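You operate a simulated robot arm through the tools that you are given. There is no shell and no other tool. Be economical: measure what you need, move in short steps, check, and stop when the job is done.

Carry out the task below with a simulated two-armed robot. There is one attempt and no reset: what you move stays moved.

TASK
Carry the blue tray with both arms and set it on the grey island bench. Put the core piece that says "29" from the front right of the wide bench on the top of the compressor and the core piece marked "62" on the trolley top. Fetch the 2000 N spring block from the wall corner of the wide bench and set it on the steel shelf under the cupboard. Any order will do.

Only the result counts: the job must be done as asked and must still hold three seconds after the hand-in. Knocking over, shifting, dropping, spilling or breaking anything else fails it.

THE ROBOT
Two 6-joint arms with two-finger parallel grippers on one trunk, on a base that drives. Base frame: it is fixed to the floor where the robot stands at the start and does not move with it; the origin is under the middle of the robot, x ahead of it, y to its left, z up. Units: mm, rad, N and s.
The left shoulder is at the start at [60, 187, 1122], the right one opposite. With the tool pointing down near the work surface each hand reaches from about 280 to 620 mm from the robot's upright axis, wherever it stands, measured 20 degrees to its own side. Places, roughly: core piece [-3500, 2000, 1000]; grey island bench [-1200, -3900, 900]; spring block [-4500, 2000, 1000]; steel shelf under the cupboard [-1900, 2300, 900]; top of the compressor [-2700, 2300, 600]; trolley top [-2500, -600, 800]. Payload 1.57 kg a hand.
The tool frame of a hand sits at the grasp point between the pads (the TCP): z along the fingers, y along the line on which they close. The tips reach 30 mm beyond it. The gripper opens to 110 mm. The fingers are 24 mm wide and 12 mm thick; the gripper's body (48 by 112 mm) begins 78 mm behind the TCP.
Orientation is told as [roll, pitch, yaw] about the base's x, y, z axes, in that order, counted from this pose: with the fingers straight down and closing along the base's y, the tool's x points along the base's -x, its y along +y and its z along -z.

THE INTERFACE
- The arms move only by the tool step_arm. It takes "left_rows", "right_rows" or both (then of equal length, played together; a hand with none holds still); each is text: rows parted by semicolons, each of 6 numbers parted by spaces: the shift along the base's x, y, z in mm, then the turn, a rotation vector about the base's x, y, z in rad. In form: tx ty tz ax ay az; .... A call has 1 to 8 rows; each row shifts and turns the commanded pose from where the row before left it. "left_jaw" and "right_jaw" are, for a hand that has rows, the opening, from 0 (shut) to 1 (fully open), set as the call begins (left out, the last holds). Each row takes 0.2 s and may step no farther than 50 mm and 0.15 rad from the row before; otherwise, or with a gripper value out of range, the whole call is refused. Where a pose cannot be reached the arm comes as near as it can. A force on the tool above 40 N (or 10 N above the force at the start of the call, whichever is more), or a blocked arm, ends the call early, and 0.2 s more pass. The fingers move at their own pace (about 153 mm/s each) and stop on an object; they squeeze with about 43 N. The grip force told is the motor's: it shows also when the fingers shut on nothing. Time passes only in rows, and 0.2 s behind the last, so rows that do not move let the fingers close. The reply holds the time, the measured pose of the TCP, the force on the tool along the base axes, the opening and the grip force, in the units named above and with some noise, with the torque about the TCP (base axes, N m) and any sound that the robot's microphone picked up, and new pictures: "views" is both (left out), scene, wrist or none (wrist: the cameras of the hands that moved).
- Cameras (640 x 400 px; columns grow to the right, rows downward): "scene" is now at [13.4, -15.3, 1658.9]; the picture's right is [-0.22, -0.98, 0.00], its down [-0.78, 0.17, -0.60] and it looks along [0.59, -0.13, -0.80] (base axes); focal length 289 px, centre (320, 200). "left" rides on the left gripper at [70, -16, -141] in its tool frame; the picture's right is [0.23, 0.97, 0.00], its down [-0.86, 0.20, -0.48] and it looks along [-0.47, 0.11, 0.88] (tool axes); focal length 222 px, centre (320, 200). "right" rides on the right gripper at [70, 16, -141] in its tool frame; the picture's right is [-0.23, 0.97, 0.00], its down [-0.86, -0.20, -0.48] and it looks along [-0.47, -0.11, 0.88] (tool axes); focal length 222 px, centre (320, 200). There is no depth. A picture from a camera that has moved, and an enlarged one, comes with that camera's place and axes in the base frame and with its lens.
- lift_body(by): slides the trunk up (or, below 0, down) by that many mm; the arms and the scene camera ride with it, the base frame stays. It gives what a move gives, with no picture.
- roll_base(legs): drives the robot by 1 to 6 legs, each [ahead, left, turn to the left] in mm, mm and rad, along the robot's own axes; the way and the turn of a leg run together, so that a leg with both is an arc; at most 1500 mm and 3.142 rad a leg. The arms and the cameras ride along, it lands a little off, and it stops where it bumps. It gives what a move gives, and a new picture of the scene camera.
- pan_tilt(pan, tilt): turns the head with the scene camera to pan (to the left, within 1.501 rad either way) and tilt (down, from -0.506 to 1.204), counted from straight ahead of the robot. It gives what a move gives, and a new picture of the scene camera.
- close_up(camera, box): a new picture of the part [left, top, right, bottom] of that camera's present view, enlarged. No time passes.
- job_done(): hands the job in; it is judged then, once.

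Work in short steps. Places have to be worked out from the pictures, the camera data and where the tool is seen: move nearer, look again, correct. Check each grasp and each placing, and mend what went wrong. You have 165 turns and 260 pictures in all, those below and enlarged ones among them. Open the grippers and draw the arms clear of the work before you hand the job in, unless the task says otherwise; then end with one line.

The tools are called after "Request:" as name(argument=value, ...) on one line, values as JSON. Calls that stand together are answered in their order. step_arm: Moves the arms, as the interface text tells. Its arguments: {"type":"object","properties":{"left_rows":{"type":"string"},"left_jaw":{"type":"number"},"right_rows":{"type":"string"},"right_jaw":{"type":"number"},"views":{"type":"string","enum":["both","scene","wrist","none"]}},"required":[]} The other tools are called the same way: lift_body (by) slides the trunk up or down; roll_base (legs) drives the base; pan_tilt (pan, tilt) turns the head that bears the scene camera; close_up (camera, box) takes an enlarged picture of a part of a camera's view; job_done () hands the job in.

At the start:

```text
time_s: 0.0
left_position: [405.8, 37.7, 1100.2]
left_ee_rot: [0.002, -0.001, 0.0]
left_contact_force: [-0.4, 0.3, -0.1]
left_torque: [-0.04, 0.0, 0.01]
left_grip_width: 110.3
left_finger_force: 0.0
right_position: [366.6, -290.6, 1173.3]
right_ee_rot: [-0.001, 0.001, -0.002]
right_contact_force: [-0.3, 0.0, -0.2]
right_torque: [-0.01, -0.01, -0.03]
right_grip_width: 110.1
right_finger_force: 0.0
trunk travel left (down, up): [-750.0, 240.0]
robot x, y, heading: [2.2, 2.2, -0.004]
head pan, tilt: [-0.216, 0.922]
```

scene: 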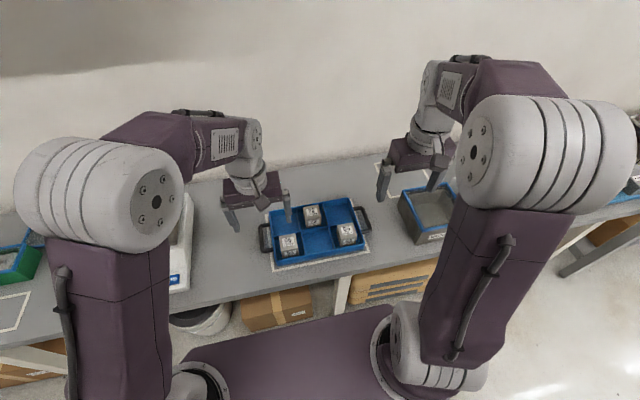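
right: 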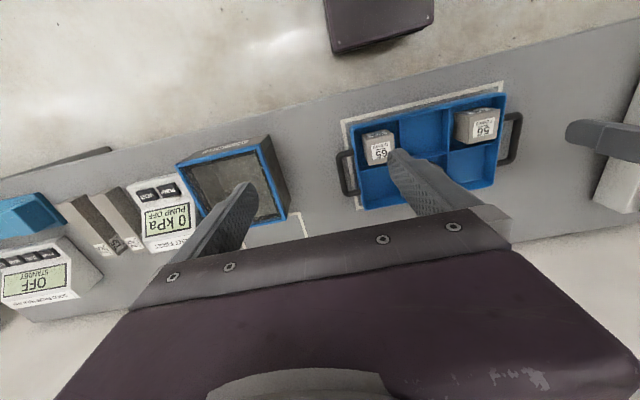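
left: 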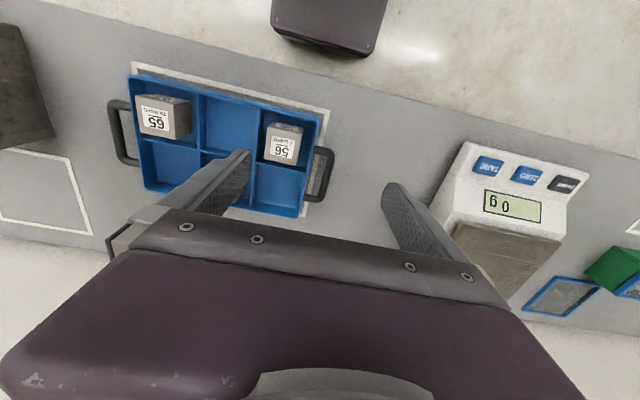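

I'll look closely at the tray and its handles first, from the scene camera and both wrists.

Request:
close_up(camera="scene", box=[240, 180, 400, 280])

Request:
close_up(camera="left", box=[80, 50, 368, 230])

Request:
close_up(camera="right", box=[310, 70, 550, 220])

```text
4.00 times, centred on (320, 230) of scene
camera zoom: at [13.4, -15.3, 1658.9], right [-0.22, -0.98, 0.0], down [-0.78, 0.17, -0.6], along [0.59, -0.13, -0.8], focal length 1155 px, centre (320, 80)
```

zoom: 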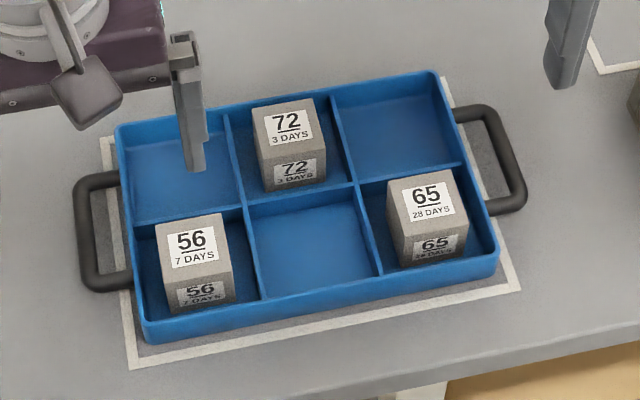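

```text
2.22 times, centred on (224, 140) of left
camera zoom: at [334.7, 19.6, 1240.7], right [-0.23, 0.97, 0.0], down [0.85, 0.2, 0.48], along [0.47, 0.11, -0.88], focal length 494 px, centre (533, 333)
```

zoom: 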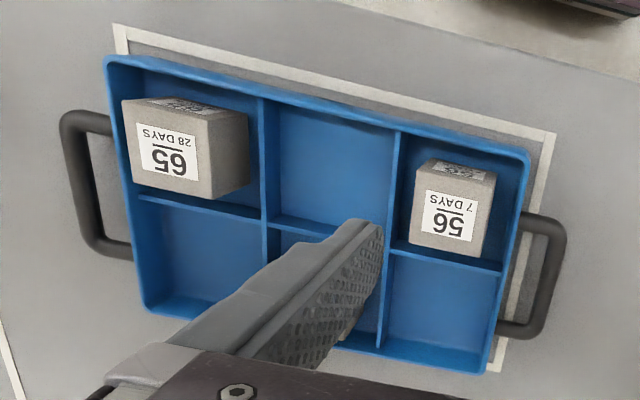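

```text
2.67 times, centred on (430, 145) of right
camera zoom: at [297.3, -274.3, 1316.5], right [0.23, 0.97, 0.0], down [0.86, -0.2, 0.48], along [0.47, -0.11, -0.88], focal length 592 px, centre (27, 347)
```

zoom: 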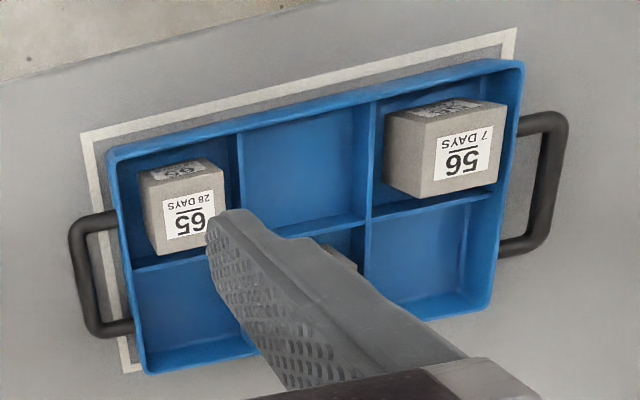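

Handles sit at about (466, 60, 895) and (470, -272, 895), bars along x, with a gap of about 25 mm to the tray wall. I'll shift the base right by about 106 mm to be centred on the tray, both arms well above it.

Request:
roll_base(legs=[[0, -108, 0.004]])

```text
time_s: 1.2
left_position: [404.9, -68.2, 1099.3]
left_ee_rot: [-0.003, -0.001, 0.004]
left_contact_force: [0.4, -0.1, -0.3]
left_torque: [-0.01, -0.01, 0.0]
left_grip_width: 110.0
left_finger_force: 0.1
right_position: [369.0, -395.3, 1174.0]
right_ee_rot: [-0.002, 0.001, 0.006]
right_contact_force: [0.2, 0.4, 0.3]
right_torque: [0.02, -0.03, 0.0]
right_grip_width: 109.7
right_finger_force: 0.0
trunk travel left (down, up): [-750.0, 240.0]
robot x, y, heading: [2.8, -106.9, 0.006]
head pan, tilt: [-0.216, 0.922]
camera scene: at [13.7, -121.4, 1659.0], right [-0.21, -0.98, 0.0], down [-0.78, 0.17, -0.6], along [0.59, -0.13, -0.8], focal length 289 px, centre (320, 200)
```

scene: 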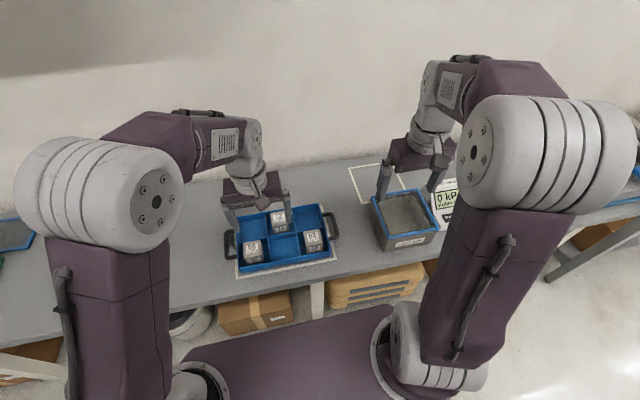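

Base moved. Now bring both hands above the handles at z≈1000 with jaws narrowed to about 27 mm.

Request:
step_arm(left_rows="12.2 25.6 -20 0 0 0;12.2 25.6 -20 0 0 0;12.2 25.6 -20 0 0 0;12.2 25.6 -20 0 0 0;12.2 25.6 -20 0 0 0;0 0 0 0 0 0", right_rows="20.2 24.6 -34.8 0 0 0;20.2 24.6 -34.8 0 0 0;20.2 24.6 -34.8 0 0 0;20.2 24.6 -34.8 0 0 0;20.2 24.6 -34.8 0 0 0;0 0 0 0 0 0", left_jaw=0.25, right_jaw=0.25)

```text
time_s: 2.6
left_position: [464.8, 58.3, 1002.6]
left_ee_rot: [0.0, -0.002, 0.004]
left_contact_force: [-0.1, 0.1, 0.6]
left_torque: [0.01, -0.04, -0.06]
left_grip_width: 27.3
left_finger_force: 0.0
right_position: [469.9, -274.2, 998.7]
right_ee_rot: [0.001, -0.001, 0.004]
right_contact_force: [-0.3, -0.7, -1.0]
right_torque: [0.02, -0.02, 0.01]
right_grip_width: 27.3
right_finger_force: 0.1
trunk travel left (down, up): [-750.0, 240.0]
robot x, y, heading: [1.2, -111.4, 0.008]
head pan, tilt: [-0.216, 0.922]
camera scene: at [11.9, -124.6, 1658.9], right [-0.21, -0.98, 0.0], down [-0.78, 0.17, -0.6], along [0.59, -0.13, -0.8], focal length 289 px, centre (320, 200)
camera right: at [399.7, -257.5, 1142.5], right [0.22, 0.97, 0.0], down [0.86, -0.2, 0.48], along [0.47, -0.11, -0.88], focal length 222 px, centre (320, 200)
camera left: at [394.4, 41.0, 1142.5], right [-0.23, 0.97, 0.0], down [0.85, 0.2, 0.48], along [0.47, 0.11, -0.88], focal length 222 px, centre (320, 200)
```

scene: 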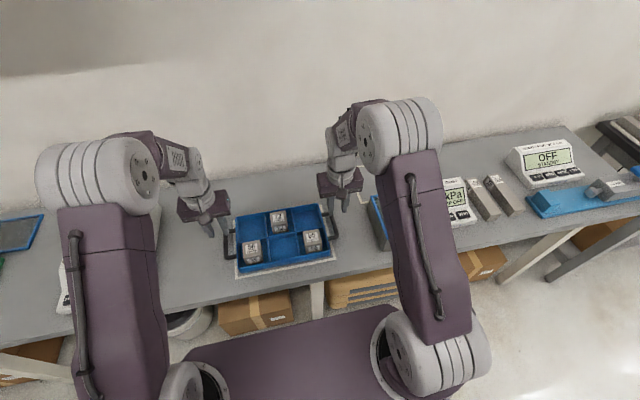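
right: 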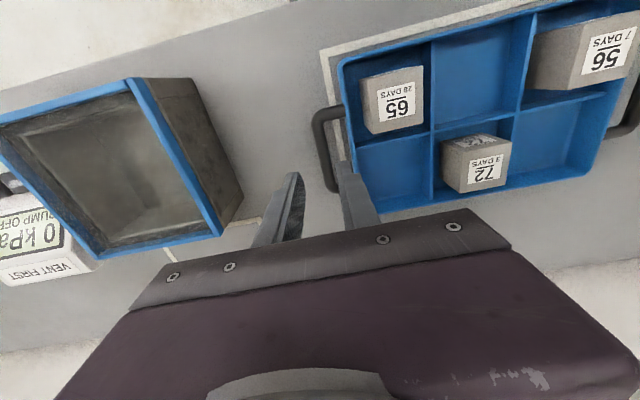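
left: 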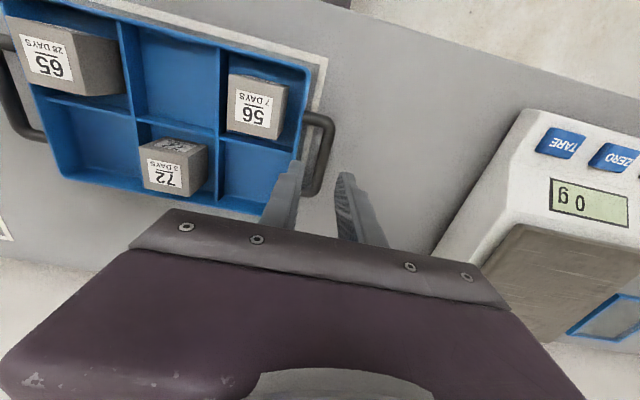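

Estimates agree with the wrist views (left bar y≈59.7, right ≈-272). I'll zoom in to refine before descending.

Request:
close_up(camera="left", box=[256, 90, 416, 190])

Request:
close_up(camera="right", box=[240, 100, 400, 200])

```text
4.00 times, centred on (336, 140) of left
camera zoom: at [394.4, 41.0, 1142.5], right [-0.23, 0.97, 0.0], down [0.85, 0.2, 0.48], along [0.47, 0.11, -0.88], focal length 888 px, centre (256, 440)
```

zoom: 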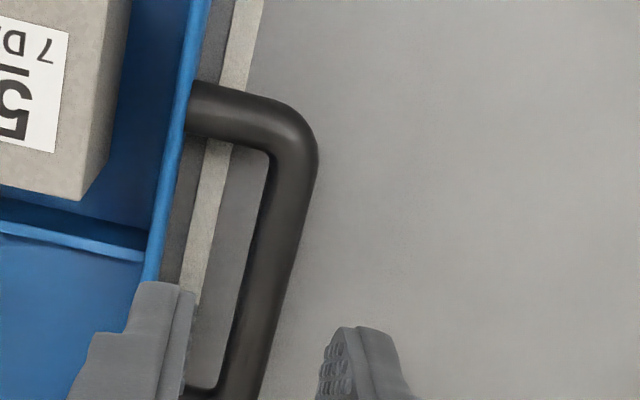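

```text
4.00 times, centred on (320, 150) of right
camera zoom: at [399.7, -257.5, 1142.5], right [0.22, 0.97, 0.0], down [0.86, -0.2, 0.48], along [0.47, -0.11, -0.88], focal length 888 px, centre (320, 400)
```

zoom: 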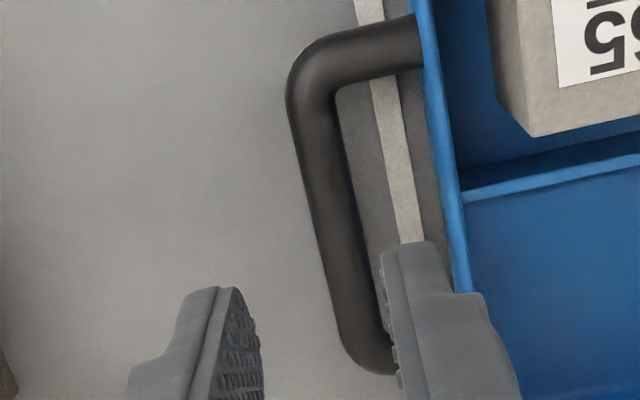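

Gap is about 24 mm between bar and rim. I'll narrow jaws to 22 mm, centre on the bars and descend part-way to z≈935 for a check.

Request:
step_arm(left_rows="6 3 -22 0 0 0;0 0 -23 0 0 0;0 0 -22 0 0 0;0 0 0 0 0 0", right_rows="5 4.5 -21 0 0 0;0 0 -21 0 0 0;0 0 -21 0 0 0;0 0 0 0 0 0", left_jaw=0.2, right_jaw=0.2, views="none")

Request:
close_up(camera="left", box=[224, 80, 416, 200])

Request:
close_up(camera="right", box=[224, 80, 416, 200])

```text
time_s: 3.6
left_position: [472.7, 61.8, 933.6]
left_ee_rot: [0.0, -0.001, 0.004]
left_contact_force: [0.5, 0.2, 0.3]
left_torque: [0.0, 0.04, -0.02]
left_grip_width: 22.1
left_finger_force: 0.1
right_position: [475.3, -269.7, 935.3]
right_ee_rot: [-0.001, 0.0, 0.006]
right_contact_force: [0.3, 0.8, 0.6]
right_torque: [0.02, 0.01, -0.04]
right_grip_width: 22.2
right_finger_force: 0.1
trunk travel left (down, up): [-750.0, 240.0]
robot x, y, heading: [0.9, -107.3, 0.005]
head pan, tilt: [-0.216, 0.922]
```

```text
3.33 times, centred on (320, 140) of left
camera zoom: at [402.1, 44.4, 1073.8], right [-0.23, 0.97, 0.0], down [0.85, 0.2, 0.48], along [0.47, 0.11, -0.88], focal length 740 px, centre (320, 400)
```

zoom: 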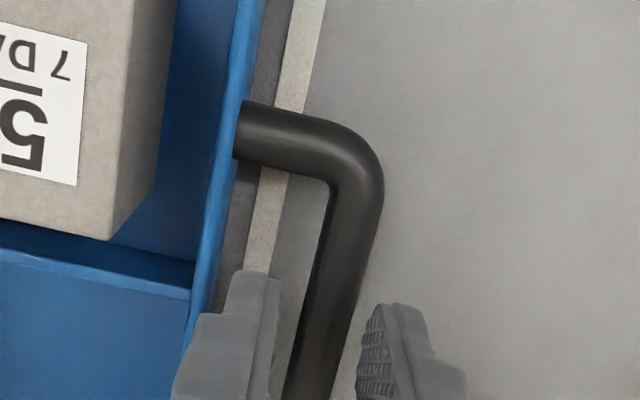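

```text
3.33 times, centred on (320, 140) of right
camera zoom: at [405.6, -252.6, 1078.6], right [0.22, 0.97, 0.0], down [0.86, -0.2, 0.48], along [0.47, -0.11, -0.88], focal length 740 px, centre (320, 400)
```

zoom: 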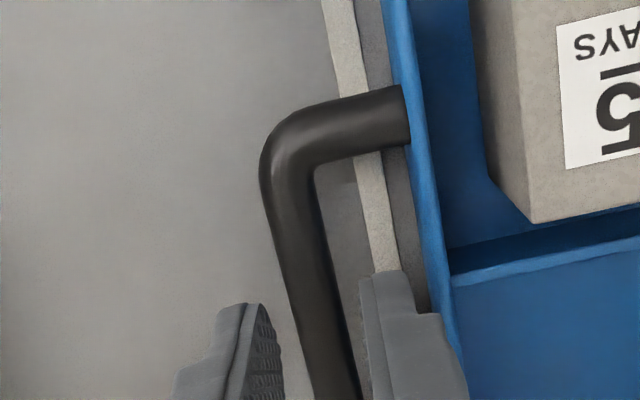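

Both pairs of fingers straddle the bars cleanly. Descend 30 mm and close.

Request:
step_arm(left_rows="0 0 -10 0 0 0;0 0 -10 0 0 0;0 0 -9 0 0 0;0 0 0 0 0 0", right_rows="0 0 -10 0 0 0;0 0 -10 0 0 0;0 0 -10 0 0 0;0 0 0 0 0 0", views="wrist")

```text
time_s: 4.6
left_position: [471.2, 62.3, 903.5]
left_ee_rot: [0.0, -0.004, 0.004]
left_contact_force: [-0.2, -0.1, 0.7]
left_torque: [-0.02, -0.04, 0.0]
left_grip_width: 22.2
left_finger_force: 0.2
right_position: [474.0, -270.2, 905.6]
right_ee_rot: [-0.002, 0.0, 0.005]
right_contact_force: [0.6, -0.1, 0.3]
right_torque: [0.03, -0.04, 0.03]
right_grip_width: 21.8
right_finger_force: 0.1
trunk travel left (down, up): [-750.0, 240.0]
robot x, y, heading: [0.2, -109.9, 0.003]
head pan, tilt: [-0.216, 0.922]
camera right: at [405.3, -253.4, 1048.8], right [0.22, 0.97, 0.0], down [0.86, -0.2, 0.48], along [0.47, -0.11, -0.88], focal length 222 px, centre (320, 200)
camera left: at [402.0, 44.2, 1044.7], right [-0.23, 0.97, 0.0], down [0.85, 0.2, 0.48], along [0.47, 0.11, -0.88], focal length 222 px, centre (320, 200)
```

right: 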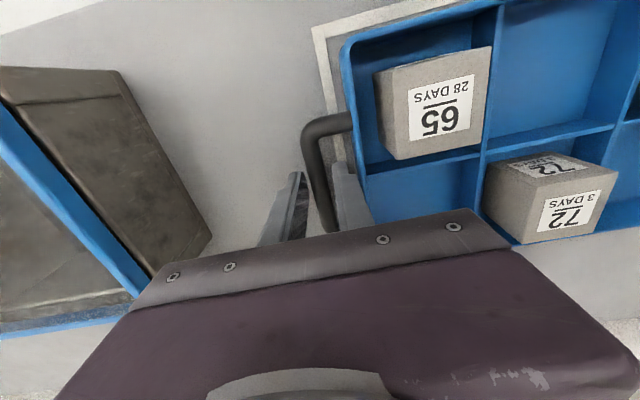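
left: 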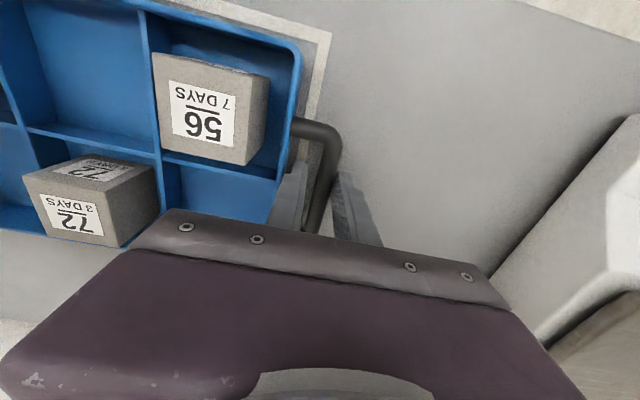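

No contact, straddling good. Close both jaws.

Request:
step_arm(left_rows="0 0 0 0 0 0;0 0 0 0 0 0", right_rows="0 0 0 0 0 0;0 0 0 0 0 0", left_jaw=0, right_jaw=0, views="none")

Request:
close_up(camera="left", box=[224, 100, 416, 220])

```text
time_s: 5.2
left_position: [471.7, 62.4, 903.3]
left_ee_rot: [0.002, -0.002, 0.003]
left_contact_force: [-0.7, 29.6, 2.2]
left_torque: [0.48, -0.17, -0.73]
left_grip_width: 13.7
left_finger_force: 30.1
right_position: [474.2, -270.3, 906.9]
right_ee_rot: [-0.002, 0.001, 0.005]
right_contact_force: [2.1, -27.6, 0.5]
right_torque: [-0.51, -0.28, 0.55]
right_grip_width: 13.4
right_finger_force: 30.1
trunk travel left (down, up): [-750.0, 240.0]
robot x, y, heading: [1.1, -104.8, 0.007]
head pan, tilt: [-0.216, 0.922]
```

```text
3.33 times, centred on (320, 160) of left
camera zoom: at [402.0, 45.4, 1044.8], right [-0.23, 0.97, 0.0], down [0.85, 0.2, 0.48], along [0.47, 0.11, -0.88], focal length 740 px, centre (320, 333)
```

zoom: 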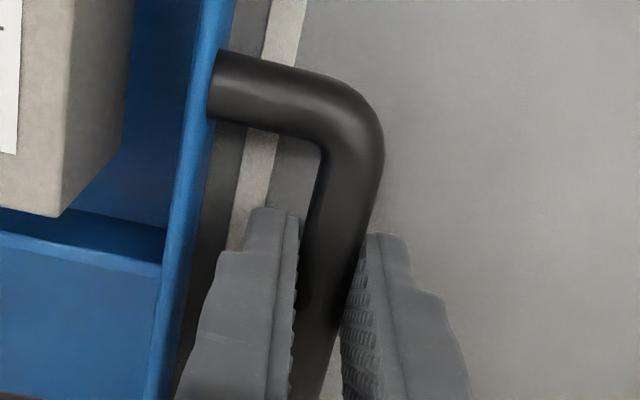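

Gripped both bars (13.5 mm), but the hands pull 28 N apart from each other. Ease them outward 2 mm to relax.

Request:
step_arm(left_rows="0 1.5 0 0 0 0;0 0 0 0 0 0", right_rows="0 -1.5 0 0 0 0;0 0 0 0 0 0", views="none")

```text
time_s: 5.8
left_position: [471.3, 62.7, 903.2]
left_ee_rot: [-0.001, 0.0, 0.005]
left_contact_force: [-0.8, 11.7, 4.1]
left_torque: [0.19, 0.26, -0.73]
left_grip_width: 13.6
left_finger_force: 30.0
right_position: [474.6, -271.0, 905.8]
right_ee_rot: [0.0, 0.002, 0.006]
right_contact_force: [1.2, -10.3, -0.5]
right_torque: [-0.19, -0.16, 0.49]
right_grip_width: 13.7
right_finger_force: 29.9
trunk travel left (down, up): [-750.0, 240.0]
robot x, y, heading: [-1.1, -110.5, 0.004]
head pan, tilt: [-0.216, 0.922]
```

Relaxed in the right direction; one more mm, then lift gently 20 mm.

Request:
step_arm(left_rows="0 1 0 0 0 0;0 0 5 0 0 0;0 0 5 0 0 0;0 0 5 0 0 0;0 0 5 0 0 0;0 0 0 0 0 0", right_rows="0 -1 0 0 0 0;0 0 5 0 0 0;0 0 5 0 0 0;0 0 5 0 0 0;0 0 5 0 0 0;0 0 0 0 0 0", views="scene")

```text
time_s: 7.2
left_position: [472.8, 63.9, 923.7]
left_ee_rot: [0.0, -0.002, 0.005]
left_contact_force: [1.1, 0.4, 2.4]
left_torque: [-0.01, -0.02, 0.0]
left_grip_width: 0.1
left_finger_force: 21.3
right_position: [473.9, -271.4, 926.9]
right_ee_rot: [0.001, -0.001, 0.006]
right_contact_force: [0.0, -0.1, 0.2]
right_torque: [-0.01, 0.01, 0.03]
right_grip_width: 0.1
right_finger_force: 21.2
trunk travel left (down, up): [-750.0, 240.0]
robot x, y, heading: [2.8, -103.6, 0.003]
head pan, tilt: [-0.216, 0.922]
camera scene: at [13.5, -123.0, 1659.0], right [-0.21, -0.98, 0.0], down [-0.78, 0.17, -0.6], along [0.59, -0.13, -0.8], focal length 289 px, centre (320, 200)
```

scene: 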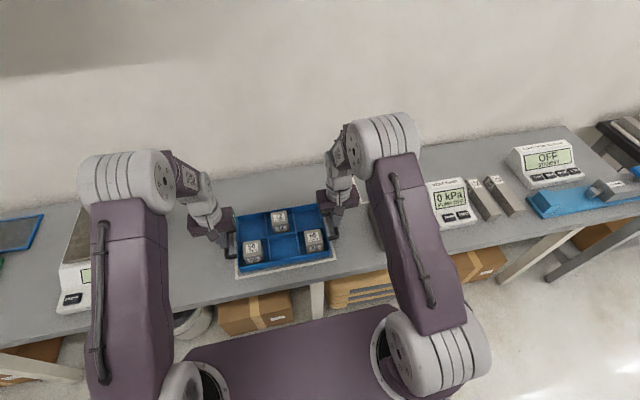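

The fingers slipped off: the bars are lower than thought (centre around z≈880). Reopen to 22 mm and check the alignment.

Request:
step_arm(left_rows="0 -1 2 0 0 0;0 0 0 0 0 0", right_rows="0 0 0 0 0 0;0 0 0 0 0 0", left_jaw=0.2, right_jaw=0.2, views="none")

Request:
close_up(camera="left", box=[224, 90, 416, 210])

Request:
close_up(camera="right", box=[224, 90, 416, 210])

```text
time_s: 7.8
left_position: [472.5, 63.3, 926.6]
left_ee_rot: [-0.001, -0.001, 0.005]
left_contact_force: [0.0, 0.4, -0.4]
left_torque: [-0.01, 0.02, 0.01]
left_grip_width: 22.1
left_finger_force: 0.1
right_position: [474.0, -271.7, 925.9]
right_ee_rot: [-0.001, 0.0, 0.005]
right_contact_force: [-0.8, -0.2, 0.0]
right_torque: [-0.02, -0.03, -0.02]
right_grip_width: 21.9
right_finger_force: 0.0
trunk travel left (down, up): [-750.0, 240.0]
robot x, y, heading: [1.6, -103.0, 0.008]
head pan, tilt: [-0.216, 0.922]
```

```text
3.33 times, centred on (320, 150) of left
camera zoom: at [402.0, 46.2, 1066.6], right [-0.23, 0.97, 0.0], down [0.85, 0.2, 0.48], along [0.47, 0.11, -0.88], focal length 740 px, centre (320, 367)
```

zoom: 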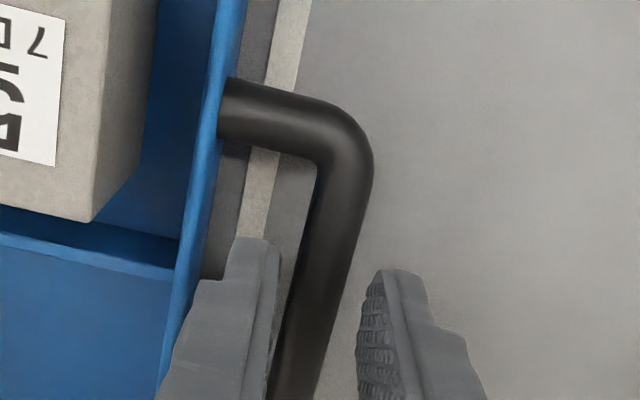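

```text
3.33 times, centred on (320, 150) of right
camera zoom: at [404.7, -255.6, 1069.5], right [0.22, 0.97, 0.0], down [0.86, -0.2, 0.48], along [0.47, -0.11, -0.88], focal length 740 px, centre (320, 367)
```

zoom: 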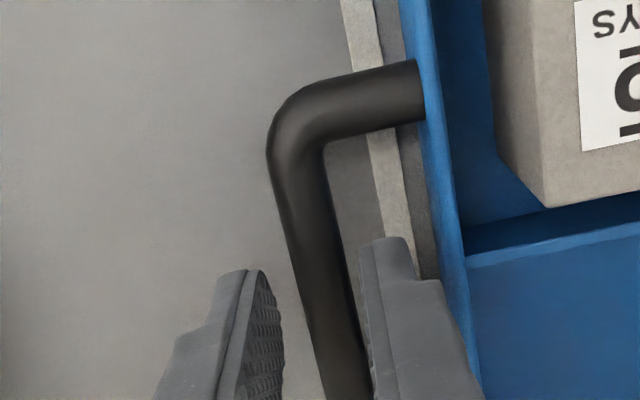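

Alignment is fine. Descend to TCP z≈893 (tips ≈863), then close.

Request:
step_arm(left_rows="0 0 -11 0 0 0;0 0 -11 0 0 0;0 0 -11 0 0 0;0 0 0 0 0 0", right_rows="0 0 -11 0 0 0;0 0 -11 0 0 0;0 0 -11 0 0 0;0 0 0 0 0 0", views="none")

Request:
step_arm(left_rows="0 0 0 0 0 0;0 0 0 0 0 0;0 0 0 0 0 0", right_rows="0 0 0 0 0 0;0 0 0 0 0 0;0 0 0 0 0 0", left_jaw=0, right_jaw=0, views="none")

```text
time_s: 8.8
left_position: [472.6, 62.9, 892.2]
left_ee_rot: [0.002, -0.001, 0.006]
left_contact_force: [-0.5, 0.4, 0.3]
left_torque: [0.03, -0.02, 0.04]
left_grip_width: 21.9
left_finger_force: 0.1
right_position: [474.2, -272.2, 891.5]
right_ee_rot: [0.0, -0.001, 0.005]
right_contact_force: [-0.4, 0.7, 0.4]
right_torque: [0.01, -0.02, 0.01]
right_grip_width: 21.9
right_finger_force: 0.1
trunk travel left (down, up): [-750.0, 240.0]
robot x, y, heading: [-0.1, -111.7, 0.006]
head pan, tilt: [-0.216, 0.922]
```

```text
time_s: 9.6
left_position: [471.3, 62.4, 894.0]
left_ee_rot: [0.0, -0.002, 0.002]
left_contact_force: [-1.1, -12.1, -0.3]
left_torque: [-0.09, -0.19, -0.7]
left_grip_width: 14.1
left_finger_force: 30.2
right_position: [475.0, -271.8, 893.6]
right_ee_rot: [0.0, 0.001, 0.005]
right_contact_force: [-0.2, 13.0, 0.3]
right_torque: [0.06, -0.11, 0.34]
right_grip_width: 13.5
right_finger_force: 30.3
trunk travel left (down, up): [-750.0, 240.0]
robot x, y, heading: [1.5, -107.5, 0.006]
head pan, tilt: [-0.216, 0.922]
```

Now the torque says the bars are only ~7 mm below the TCP: a deep grip. Relax 1 mm inward and lift 10 mm.

Request:
step_arm(left_rows="0 -0.7 0 0 0 0;0 0 5 0 0 0;0 0 5 0 0 0;0 0 0 0 0 0", right_rows="0 0.7 0 0 0 0;0 0 5 0 0 0;0 0 5 0 0 0;0 0 0 0 0 0", views="wrist")

```text
time_s: 10.6
left_position: [473.4, 62.3, 902.3]
left_ee_rot: [-0.002, 0.001, 0.004]
left_contact_force: [-0.9, -10.6, -6.8]
left_torque: [-0.07, -0.2, -0.77]
left_grip_width: 13.9
left_finger_force: 30.4
right_position: [475.9, -271.3, 902.1]
right_ee_rot: [0.0, 0.002, 0.005]
right_contact_force: [0.8, 10.0, -7.1]
right_torque: [0.03, 0.18, 0.37]
right_grip_width: 13.7
right_finger_force: 30.1
trunk travel left (down, up): [-750.0, 240.0]
robot x, y, heading: [1.0, -108.8, 0.003]
head pan, tilt: [-0.216, 0.922]
camera right: at [406.5, -255.1, 1045.7], right [0.22, 0.97, 0.0], down [0.86, -0.2, 0.48], along [0.47, -0.11, -0.88], focal length 222 px, centre (320, 200)
camera left: at [403.5, 45.3, 1042.8], right [-0.23, 0.97, 0.0], down [0.85, 0.2, 0.48], along [0.46, 0.11, -0.88], focal length 222 px, centre (320, 200)
```

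right: 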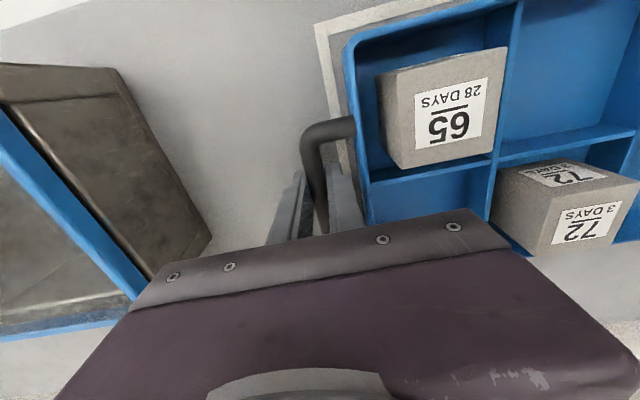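
left: 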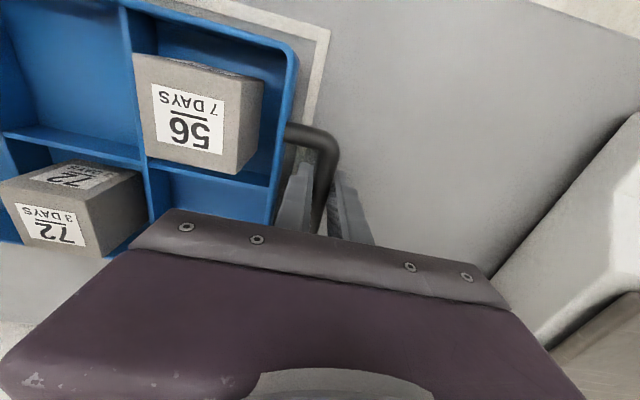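

Tray is carried (≈7 N each). Lift using the trunk so both hands rise together.

Request:
lift_body(by=150)

Request:
pan_tilt(pan=0, tilt=0.9)

```text
time_s: 12.3
left_position: [474.0, 62.7, 1052.3]
left_ee_rot: [0.0, -0.001, 0.005]
left_contact_force: [-0.1, -12.0, -6.8]
left_torque: [-0.01, 0.21, -0.74]
left_grip_width: 13.6
left_finger_force: 30.4
right_position: [476.1, -270.9, 1052.0]
right_ee_rot: [0.0, 0.002, 0.006]
right_contact_force: [1.7, 11.1, -6.7]
right_torque: [0.07, -0.25, 0.3]
right_grip_width: 13.5
right_finger_force: 30.6
trunk travel left (down, up): [-900.0, 90.0]
robot x, y, heading: [0.0, -107.3, 0.006]
head pan, tilt: [-0.216, 0.922]
```

```text
time_s: 13.1
left_position: [472.5, 62.4, 1052.2]
left_ee_rot: [-0.001, 0.001, 0.004]
left_contact_force: [-1.2, -11.2, -7.3]
left_torque: [-0.07, 0.07, -0.71]
left_grip_width: 13.9
left_finger_force: 30.1
right_position: [474.8, -271.9, 1053.0]
right_ee_rot: [-0.001, 0.002, 0.005]
right_contact_force: [1.1, 11.6, -6.6]
right_torque: [0.07, -0.09, 0.24]
right_grip_width: 13.2
right_finger_force: 29.9
trunk travel left (down, up): [-900.0, 90.0]
robot x, y, heading: [-1.1, -108.7, 0.004]
head pan, tilt: [0.0, 0.901]
camera scene: at [19.0, -107.1, 1810.5], right [0.0, -1.0, 0.0], down [-0.78, 0.0, -0.62], along [0.62, 0.0, -0.78], focal length 289 px, centre (320, 200)
```

scene: 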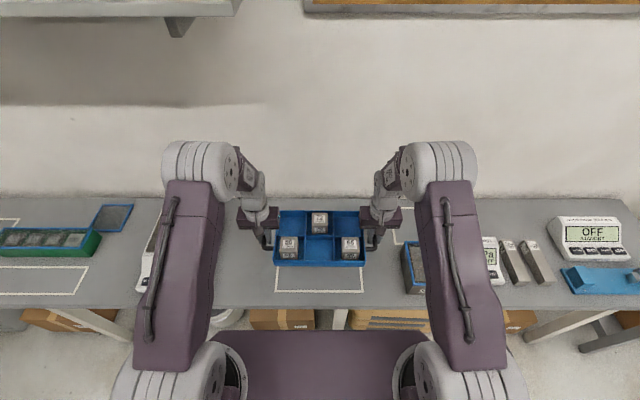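

Carrying well. Look around to plan the route: right and left.

Request:
pan_tilt(pan=-1.5, tilt=0.4)

Request:
pan_tilt(pan=1.5, tilt=0.4)

```text
time_s: 14.7
left_position: [473.6, 62.2, 1053.3]
left_ee_rot: [-0.001, -0.001, 0.005]
left_contact_force: [-1.2, -12.7, -6.8]
left_torque: [-0.1, -0.08, -0.7]
left_grip_width: 13.5
left_finger_force: 30.8
right_position: [475.7, -271.6, 1052.9]
right_ee_rot: [-0.001, 0.002, 0.004]
right_contact_force: [0.9, 12.9, -6.6]
right_torque: [0.1, 0.03, 0.32]
right_grip_width: 13.4
right_finger_force: 30.3
trunk travel left (down, up): [-900.0, 90.0]
robot x, y, heading: [0.7, -105.9, 0.006]
head pan, tilt: [-1.499, 0.4]
camera scene: at [-49.4, -199.8, 1853.6], right [-1.0, -0.08, 0.0], down [-0.03, 0.39, -0.92], along [0.07, -0.92, -0.39], focal length 289 px, centre (320, 200)
```

scene: 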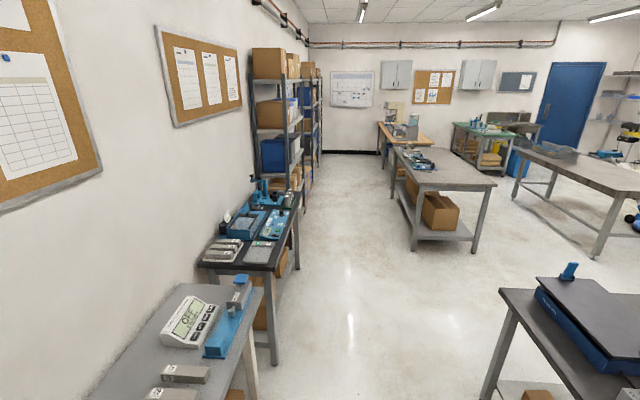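

```text
time_s: 17.3
left_position: [473.2, 62.4, 1052.2]
left_ee_rot: [0.0, 0.0, 0.006]
left_contact_force: [-0.9, -12.9, -6.4]
left_torque: [-0.1, 0.06, -0.76]
left_grip_width: 13.9
left_finger_force: 30.2
right_position: [475.7, -272.3, 1052.8]
right_ee_rot: [0.001, 0.002, 0.006]
right_contact_force: [0.9, 13.4, -6.5]
right_torque: [0.11, -0.08, 0.27]
right_grip_width: 13.6
right_finger_force: 30.2
trunk travel left (down, up): [-900.0, 90.0]
robot x, y, heading: [-0.9, -109.6, 0.003]
head pan, tilt: [1.499, 0.4]
camera scene: at [-50.3, -15.0, 1853.6], right [1.0, -0.07, 0.0], down [-0.03, -0.39, -0.92], along [0.06, 0.92, -0.39], focal length 289 px, centre (320, 200)
```

scene: 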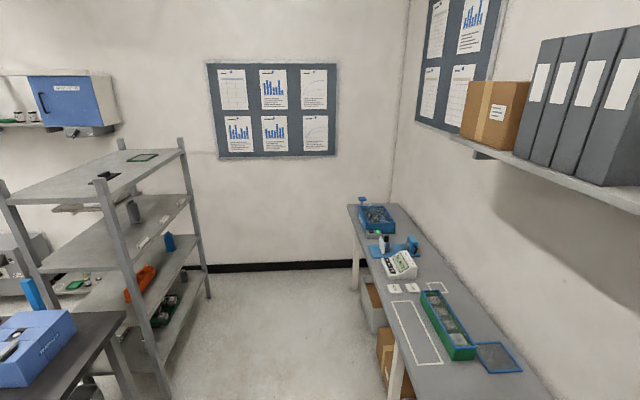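

The grey island bench's near end is around x −1600…−900, y≈−3150; dark tables lie behind me at x<−880. I'll back to the aisle middle and turn right slowly.

Request:
roll_base(legs=[[-280, 0, 0], [0, 0, -1.576]])

Request:
pan_tilt(pan=0, tilt=0.5)

```text
time_s: 23.1
left_position: [-113.4, -582.8, 1052.9]
left_ee_rot: [0.0, 0.0, -1.571]
left_contact_force: [-14.1, 0.6, -6.5]
left_torque: [0.03, 0.07, -0.74]
left_grip_width: 13.6
left_finger_force: 30.2
right_position: [-448.5, -582.9, 1053.7]
right_ee_rot: [-0.001, 0.002, -1.571]
right_contact_force: [12.8, -0.7, -6.7]
right_torque: [-0.02, -0.08, 0.32]
right_grip_width: 13.6
right_finger_force: 30.2
trunk travel left (down, up): [-900.0, 90.0]
robot x, y, heading: [-280.3, -108.1, -1.572]
head pan, tilt: [1.499, 0.4]
camera scene: at [-188.3, -57.9, 1853.6], right [-0.07, -1.0, 0.0], down [-0.39, 0.03, -0.92], along [0.92, -0.07, -0.39], focal length 289 px, centre (320, 200)
```

scene: 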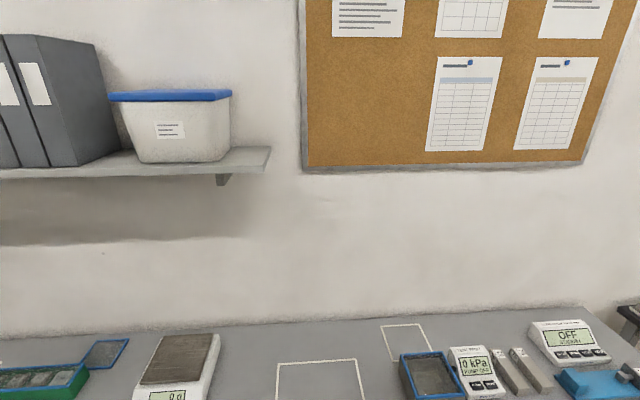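

```text
time_s: 24.7
left_position: [-113.9, -582.9, 1051.0]
left_ee_rot: [0.0, 0.0, -1.572]
left_contact_force: [-2.9, 1.9, -6.1]
left_torque: [0.24, 0.0, -0.72]
left_grip_width: 14.0
left_finger_force: 29.4
right_position: [-448.5, -583.3, 1053.1]
right_ee_rot: [0.0, 0.001, -1.572]
right_contact_force: [1.8, -0.8, -6.8]
right_torque: [-0.26, -0.01, 0.33]
right_grip_width: 13.4
right_finger_force: 30.1
trunk travel left (down, up): [-900.0, 90.0]
robot x, y, heading: [-281.7, -104.4, -1.576]
head pan, tilt: [0.0, 0.499]
camera scene: at [-281.1, -142.1, 1844.3], right [-1.0, 0.0, 0.0], down [0.0, 0.48, -0.88], along [0.0, -0.88, -0.48], focal length 289 px, centre (320, 200)
```

scene: 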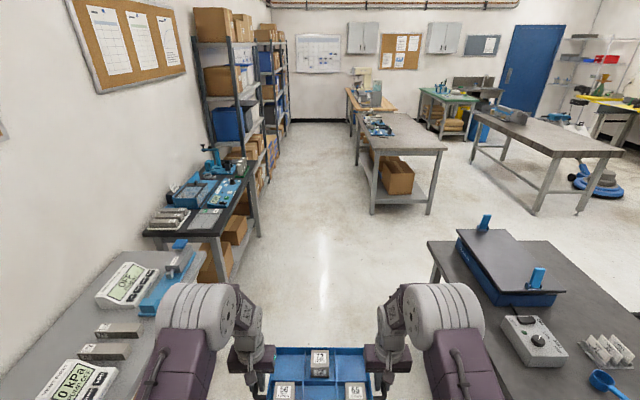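

Aisle is clear. Drive ahead about 1.9 m past the dark table, then sidestep right 900 mm to face the island bench end.

Request:
roll_base(legs=[[950, 0, 0], [950, 0, 0], [0, -900, 0.005]])

```text
time_s: 38.5
left_position: [-1024.0, -2480.7, 1052.6]
left_ee_rot: [-0.001, 0.0, -1.575]
left_contact_force: [-5.9, 1.8, -6.5]
left_torque: [0.01, 0.04, -0.73]
left_grip_width: 13.7
left_finger_force: 30.5
right_position: [-1357.1, -2482.4, 1053.5]
right_ee_rot: [0.0, 0.002, -1.571]
right_contact_force: [5.7, -0.9, -6.0]
right_torque: [-0.01, -0.05, 0.35]
right_grip_width: 13.3
right_finger_force: 30.0
trunk travel left (down, up): [-900.0, 90.0]
robot x, y, heading: [-1192.2, -2008.1, -1.576]
head pan, tilt: [0.0, 0.499]
camera scene: at [-1189.6, -2039.5, 1844.3], right [-1.0, 0.0, 0.0], down [0.0, 0.48, -0.88], along [0.0, -0.88, -0.48], focal length 289 px, centre (320, 200)
```

scene: 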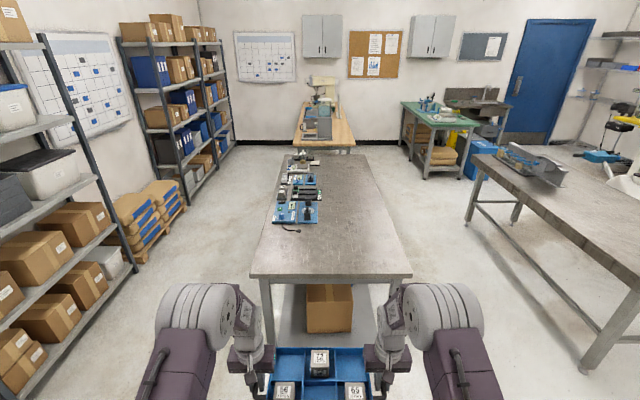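

Bench near edge at y≈−3045, x −1606…−870, with electronics beginning at y≈−3450. I'll drive ahead 752 mm and 45 mm right so that the tray hovers over the free near end.

Request:
roll_base(legs=[[600, -45, 0.005]])

Request:
pan_tilt(pan=0, tilt=0.9)

```text
time_s: 42.0
left_position: [-1067.7, -3084.4, 1052.5]
left_ee_rot: [-0.001, 0.0, -1.568]
left_contact_force: [-2.1, 1.7, -6.2]
left_torque: [-0.08, -0.01, -0.73]
left_grip_width: 13.9
left_finger_force: 30.1
right_position: [-1402.3, -3085.0, 1053.0]
right_ee_rot: [0.0, 0.0, -1.57]
right_contact_force: [2.0, -0.7, -5.7]
right_torque: [0.01, 0.02, 0.38]
right_grip_width: 13.6
right_finger_force: 30.5
trunk travel left (down, up): [-900.0, 90.0]
robot x, y, heading: [-1236.8, -2607.8, -1.569]
head pan, tilt: [0.0, 0.499]
camera scene: at [-1235.9, -2642.2, 1844.4], right [-1.0, 0.0, 0.0], down [0.0, 0.48, -0.88], along [0.0, -0.88, -0.48], focal length 289 px, centre (320, 200)
```

scene: 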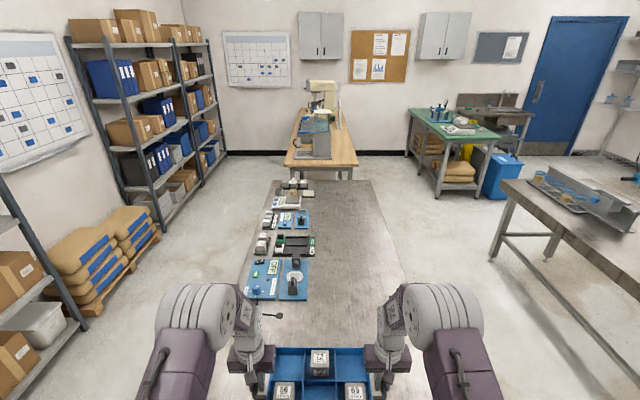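

```text
time_s: 42.8
left_position: [-1067.5, -3085.7, 1050.4]
left_ee_rot: [-0.002, 0.002, -1.571]
left_contact_force: [-1.4, 1.8, -6.3]
left_torque: [0.05, -0.02, -0.76]
left_grip_width: 13.8
left_finger_force: 30.7
right_position: [-1402.3, -3087.4, 1053.1]
right_ee_rot: [0.0, 0.002, -1.569]
right_contact_force: [1.0, -1.6, -6.2]
right_torque: [-0.1, -0.02, 0.36]
right_grip_width: 13.5
right_finger_force: 30.0
trunk travel left (down, up): [-900.0, 90.0]
robot x, y, heading: [-1238.2, -2610.2, -1.57]
head pan, tilt: [0.0, 0.901]
camera scene: at [-1236.2, -2629.8, 1810.5], right [-1.0, 0.0, 0.0], down [0.0, 0.78, -0.62], along [0.0, -0.62, -0.78], focal length 289 px, centre (320, 200)
```

scene: 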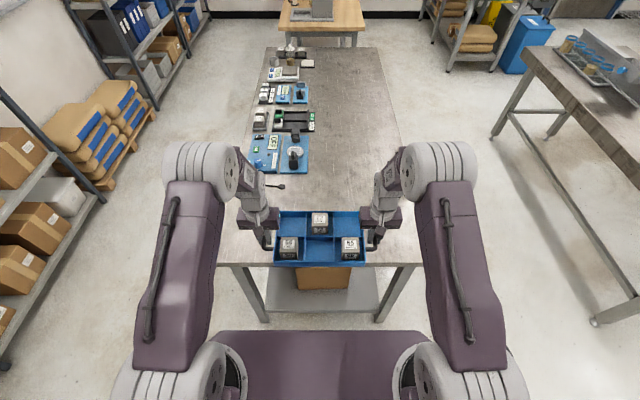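

Edge refined to y≈−3080; the cable plug lies at y≈−3427. Drive 172 mm more so the tray centre is at y≈−3258.

Request:
roll_base(legs=[[172, 0, 0]])

Request:
lift_body(by=-80)

Request:
close_up(camera="left", box=[0, 0, 640, 400])

Request:
close_up(camera="right", box=[0, 0, 640, 400])

```text
time_s: 44.3
left_position: [-1067.7, -3254.3, 1052.5]
left_ee_rot: [-0.001, -0.002, -1.572]
left_contact_force: [-1.7, 1.5, -6.9]
left_torque: [0.12, 0.0, -0.73]
left_grip_width: 13.5
left_finger_force: 30.2
right_position: [-1402.0, -3256.4, 1054.3]
right_ee_rot: [-0.001, -0.001, -1.569]
right_contact_force: [1.3, -0.2, -6.0]
right_torque: [-0.15, 0.01, 0.32]
right_grip_width: 13.5
right_finger_force: 30.1
trunk travel left (down, up): [-900.0, 90.0]
robot x, y, heading: [-1237.9, -2784.6, -1.568]
head pan, tilt: [0.0, 0.901]
camera scene: at [-1236.0, -2796.0, 1810.6], right [-1.0, 0.0, 0.0], down [0.0, 0.78, -0.62], along [0.0, -0.62, -0.78], focal length 289 px, centre (320, 200)
```

scene: 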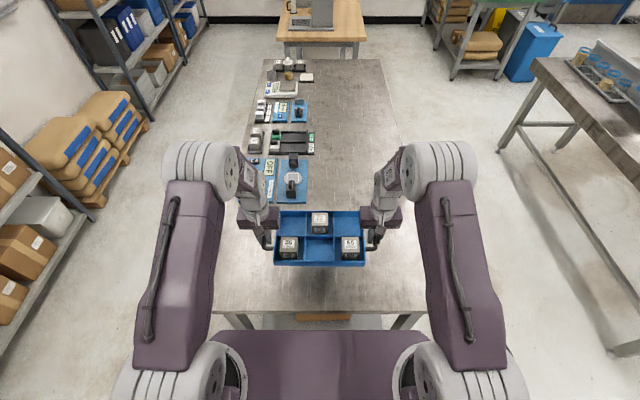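

```text
time_s: 45.5
left_position: [-1067.3, -3255.6, 972.3]
left_ee_rot: [-0.002, 0.0, -1.57]
left_contact_force: [-1.1, 1.5, -6.7]
left_torque: [0.14, -0.01, -0.75]
left_grip_width: 13.7
left_finger_force: 29.7
right_position: [-1401.4, -3258.6, 972.7]
right_ee_rot: [0.001, 0.002, -1.569]
right_contact_force: [0.9, -1.4, -5.7]
right_torque: [-0.17, -0.03, 0.34]
right_grip_width: 13.4
right_finger_force: 29.7
trunk travel left (down, up): [-820.0, 170.0]
robot x, y, heading: [-1237.3, -2787.5, -1.566]
head pan, tilt: [0.0, 0.901]
```

```text
1.00 times, centred on (320, 200) of left
camera zoom: at [-1084.1, -3187.7, 1113.2], right [0.97, 0.23, 0.0], down [0.2, -0.86, 0.48], along [0.11, -0.47, -0.88], focal length 222 px, centre (320, 200)
```

zoom: 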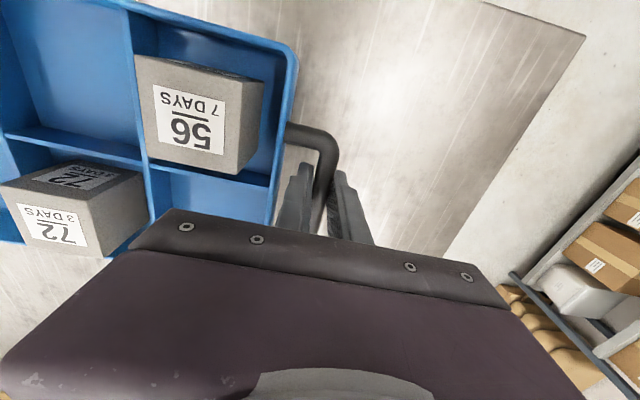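

```text
1.00 times, centred on (320, 200) of right
camera zoom: at [-1385.8, -3188.3, 1116.1], right [0.97, -0.23, 0.0], down [-0.2, -0.86, 0.48], along [-0.11, -0.47, -0.88], focal length 222 px, centre (320, 200)
```

zoom: 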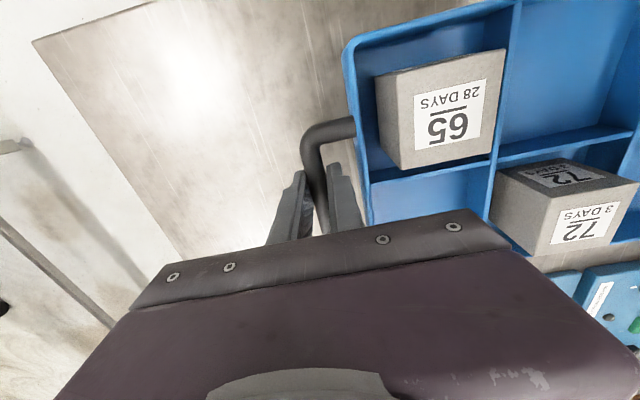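

All clear beneath. Lower with the arms in 5 mm rows, watching for unloading.

Request:
step_arm(left_rows="0 0 -5 0 0 0;0 0 -5 0 0 0;0 0 -5 0 0 0;0 0 -5 0 0 0;0 0 -5 0 0 0;0 0 -5 0 0 0", right_rows="0 0 -5 0 0 0;0 0 -5 0 0 0;0 0 -5 0 0 0;0 0 -5 0 0 0;0 0 -5 0 0 0;0 0 -5 0 0 0", views="none")

```text
time_s: 46.9
left_position: [-1067.3, -3257.5, 941.7]
left_ee_rot: [0.001, 0.0, -1.573]
left_contact_force: [1.9, 1.4, -7.2]
left_torque: [0.18, -0.02, -0.75]
left_grip_width: 13.9
left_finger_force: 30.0
right_position: [-1402.6, -3258.6, 942.8]
right_ee_rot: [0.0, 0.002, -1.569]
right_contact_force: [-2.1, -0.8, -6.8]
right_torque: [-0.2, 0.01, 0.25]
right_grip_width: 13.4
right_finger_force: 29.4
trunk travel left (down, up): [-820.0, 170.0]
robot x, y, heading: [-1235.3, -2784.3, -1.57]
head pan, tilt: [0.0, 0.901]
```

Still hanging. Continue in 3 mm rows.

Request:
step_arm(left_rows="0 0 -3 0 0 0;0 0 -3 0 0 0;0 0 -3 0 0 0;0 0 0 0 0 0", right_rows="0 0 -3 0 0 0;0 0 -3 0 0 0;0 0 -3 0 0 0;0 0 0 0 0 0", views="none")

```text
time_s: 47.9
left_position: [-1067.7, -3258.1, 933.4]
left_ee_rot: [0.0, 0.002, -1.57]
left_contact_force: [2.6, 1.1, -6.2]
left_torque: [-0.18, 0.02, -0.73]
left_grip_width: 13.8
left_finger_force: 29.9
right_position: [-1400.4, -3259.4, 932.3]
right_ee_rot: [0.0, 0.001, -1.569]
right_contact_force: [-2.0, -0.4, -6.6]
right_torque: [0.11, -0.01, 0.33]
right_grip_width: 13.7
right_finger_force: 30.0
trunk travel left (down, up): [-820.0, 170.0]
robot x, y, heading: [-1235.8, -2783.3, -1.572]
head pan, tilt: [0.0, 0.901]
```

Request:
step_arm(left_rows="0 0 -3 0 0 0;0 0 -3 0 0 0;0 0 -3 0 0 0;0 0 0 0 0 0", right_rows="0 0 -3 0 0 0;0 0 -3 0 0 0;0 0 -3 0 0 0;0 0 0 0 0 0", views="wrist")

```text
time_s: 48.9
left_position: [-1067.5, -3257.4, 924.1]
left_ee_rot: [0.0, 0.001, -1.57]
left_contact_force: [3.2, 0.2, -6.9]
left_torque: [0.04, -0.01, -0.73]
left_grip_width: 13.5
left_finger_force: 30.4
right_position: [-1401.5, -3257.9, 924.5]
right_ee_rot: [0.0, 0.002, -1.571]
right_contact_force: [-3.3, -1.1, -5.1]
right_torque: [-0.07, 0.01, 0.35]
right_grip_width: 13.7
right_finger_force: 30.0
trunk travel left (down, up): [-820.0, 170.0]
robot x, y, heading: [-1232.2, -2784.5, -1.566]
head pan, tilt: [0.0, 0.901]
camera right: at [-1385.9, -3188.9, 1067.6], right [0.97, -0.23, 0.0], down [-0.2, -0.86, 0.48], along [-0.11, -0.46, -0.88], focal length 222 px, centre (320, 200)
camera left: at [-1084.2, -3188.4, 1065.1], right [0.97, 0.23, 0.0], down [0.2, -0.86, 0.48], along [0.11, -0.47, -0.88], focal length 222 px, centre (320, 200)
```

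right: 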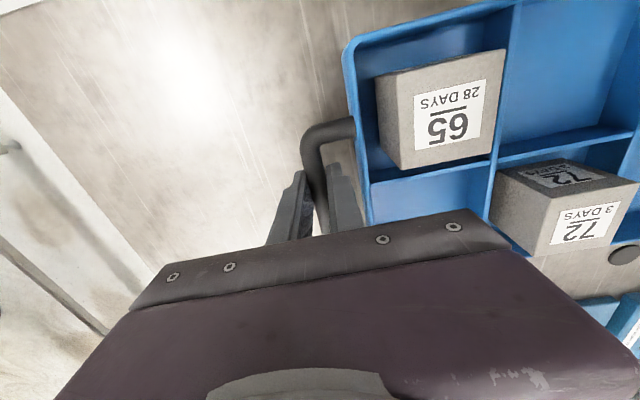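
left: 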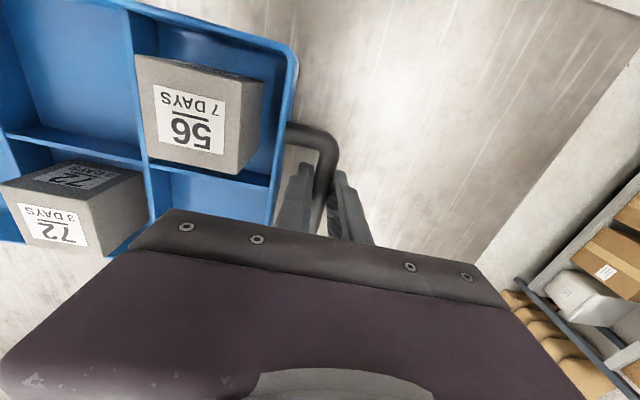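

Still not touching; bench is lower than 900. Continue down in 3 mm rows.

Request:
step_arm(left_rows="0 0 -3 0 0 0;0 0 -3 0 0 0;0 0 -3 0 0 0;0 0 -3 0 0 0;0 0 -3 0 0 0;0 0 0 0 0 0", right_rows="0 0 -3 0 0 0;0 0 -3 0 0 0;0 0 -3 0 0 0;0 0 -3 0 0 0;0 0 -3 0 0 0;0 0 0 0 0 0", views="none")

Request:
step_arm(left_rows="0 0 -3 0 0 0;0 0 -3 0 0 0;0 0 -3 0 0 0;0 0 0 0 0 0", right_rows="0 0 -3 0 0 0;0 0 -3 0 0 0;0 0 -3 0 0 0;0 0 0 0 0 0", views="none")

```text
time_s: 50.3
left_position: [-1067.4, -3256.7, 909.5]
left_ee_rot: [0.0, 0.002, -1.57]
left_contact_force: [1.8, 1.3, -7.1]
left_torque: [-0.08, 0.02, -0.74]
left_grip_width: 14.0
left_finger_force: 30.2
right_position: [-1402.3, -3258.2, 910.4]
right_ee_rot: [0.0, 0.002, -1.568]
right_contact_force: [-1.5, -1.2, -5.8]
right_torque: [0.04, 0.03, 0.35]
right_grip_width: 13.3
right_finger_force: 30.3
trunk travel left (down, up): [-820.0, 170.0]
robot x, y, heading: [-1235.4, -2786.1, -1.565]
head pan, tilt: [0.0, 0.901]
```

```text
time_s: 51.3
left_position: [-1068.0, -3257.3, 899.8]
left_ee_rot: [0.0, 0.001, -1.572]
left_contact_force: [1.7, 0.6, -7.1]
left_torque: [0.09, -0.03, -0.72]
left_grip_width: 13.6
left_finger_force: 30.5
right_position: [-1402.5, -3258.9, 901.3]
right_ee_rot: [0.0, 0.003, -1.569]
right_contact_force: [-2.4, -0.9, -7.9]
right_torque: [-0.08, 0.01, 0.36]
right_grip_width: 13.4
right_finger_force: 30.1
trunk travel left (down, up): [-820.0, 170.0]
robot x, y, heading: [-1236.1, -2785.2, -1.571]
head pan, tilt: [0.0, 0.901]
```

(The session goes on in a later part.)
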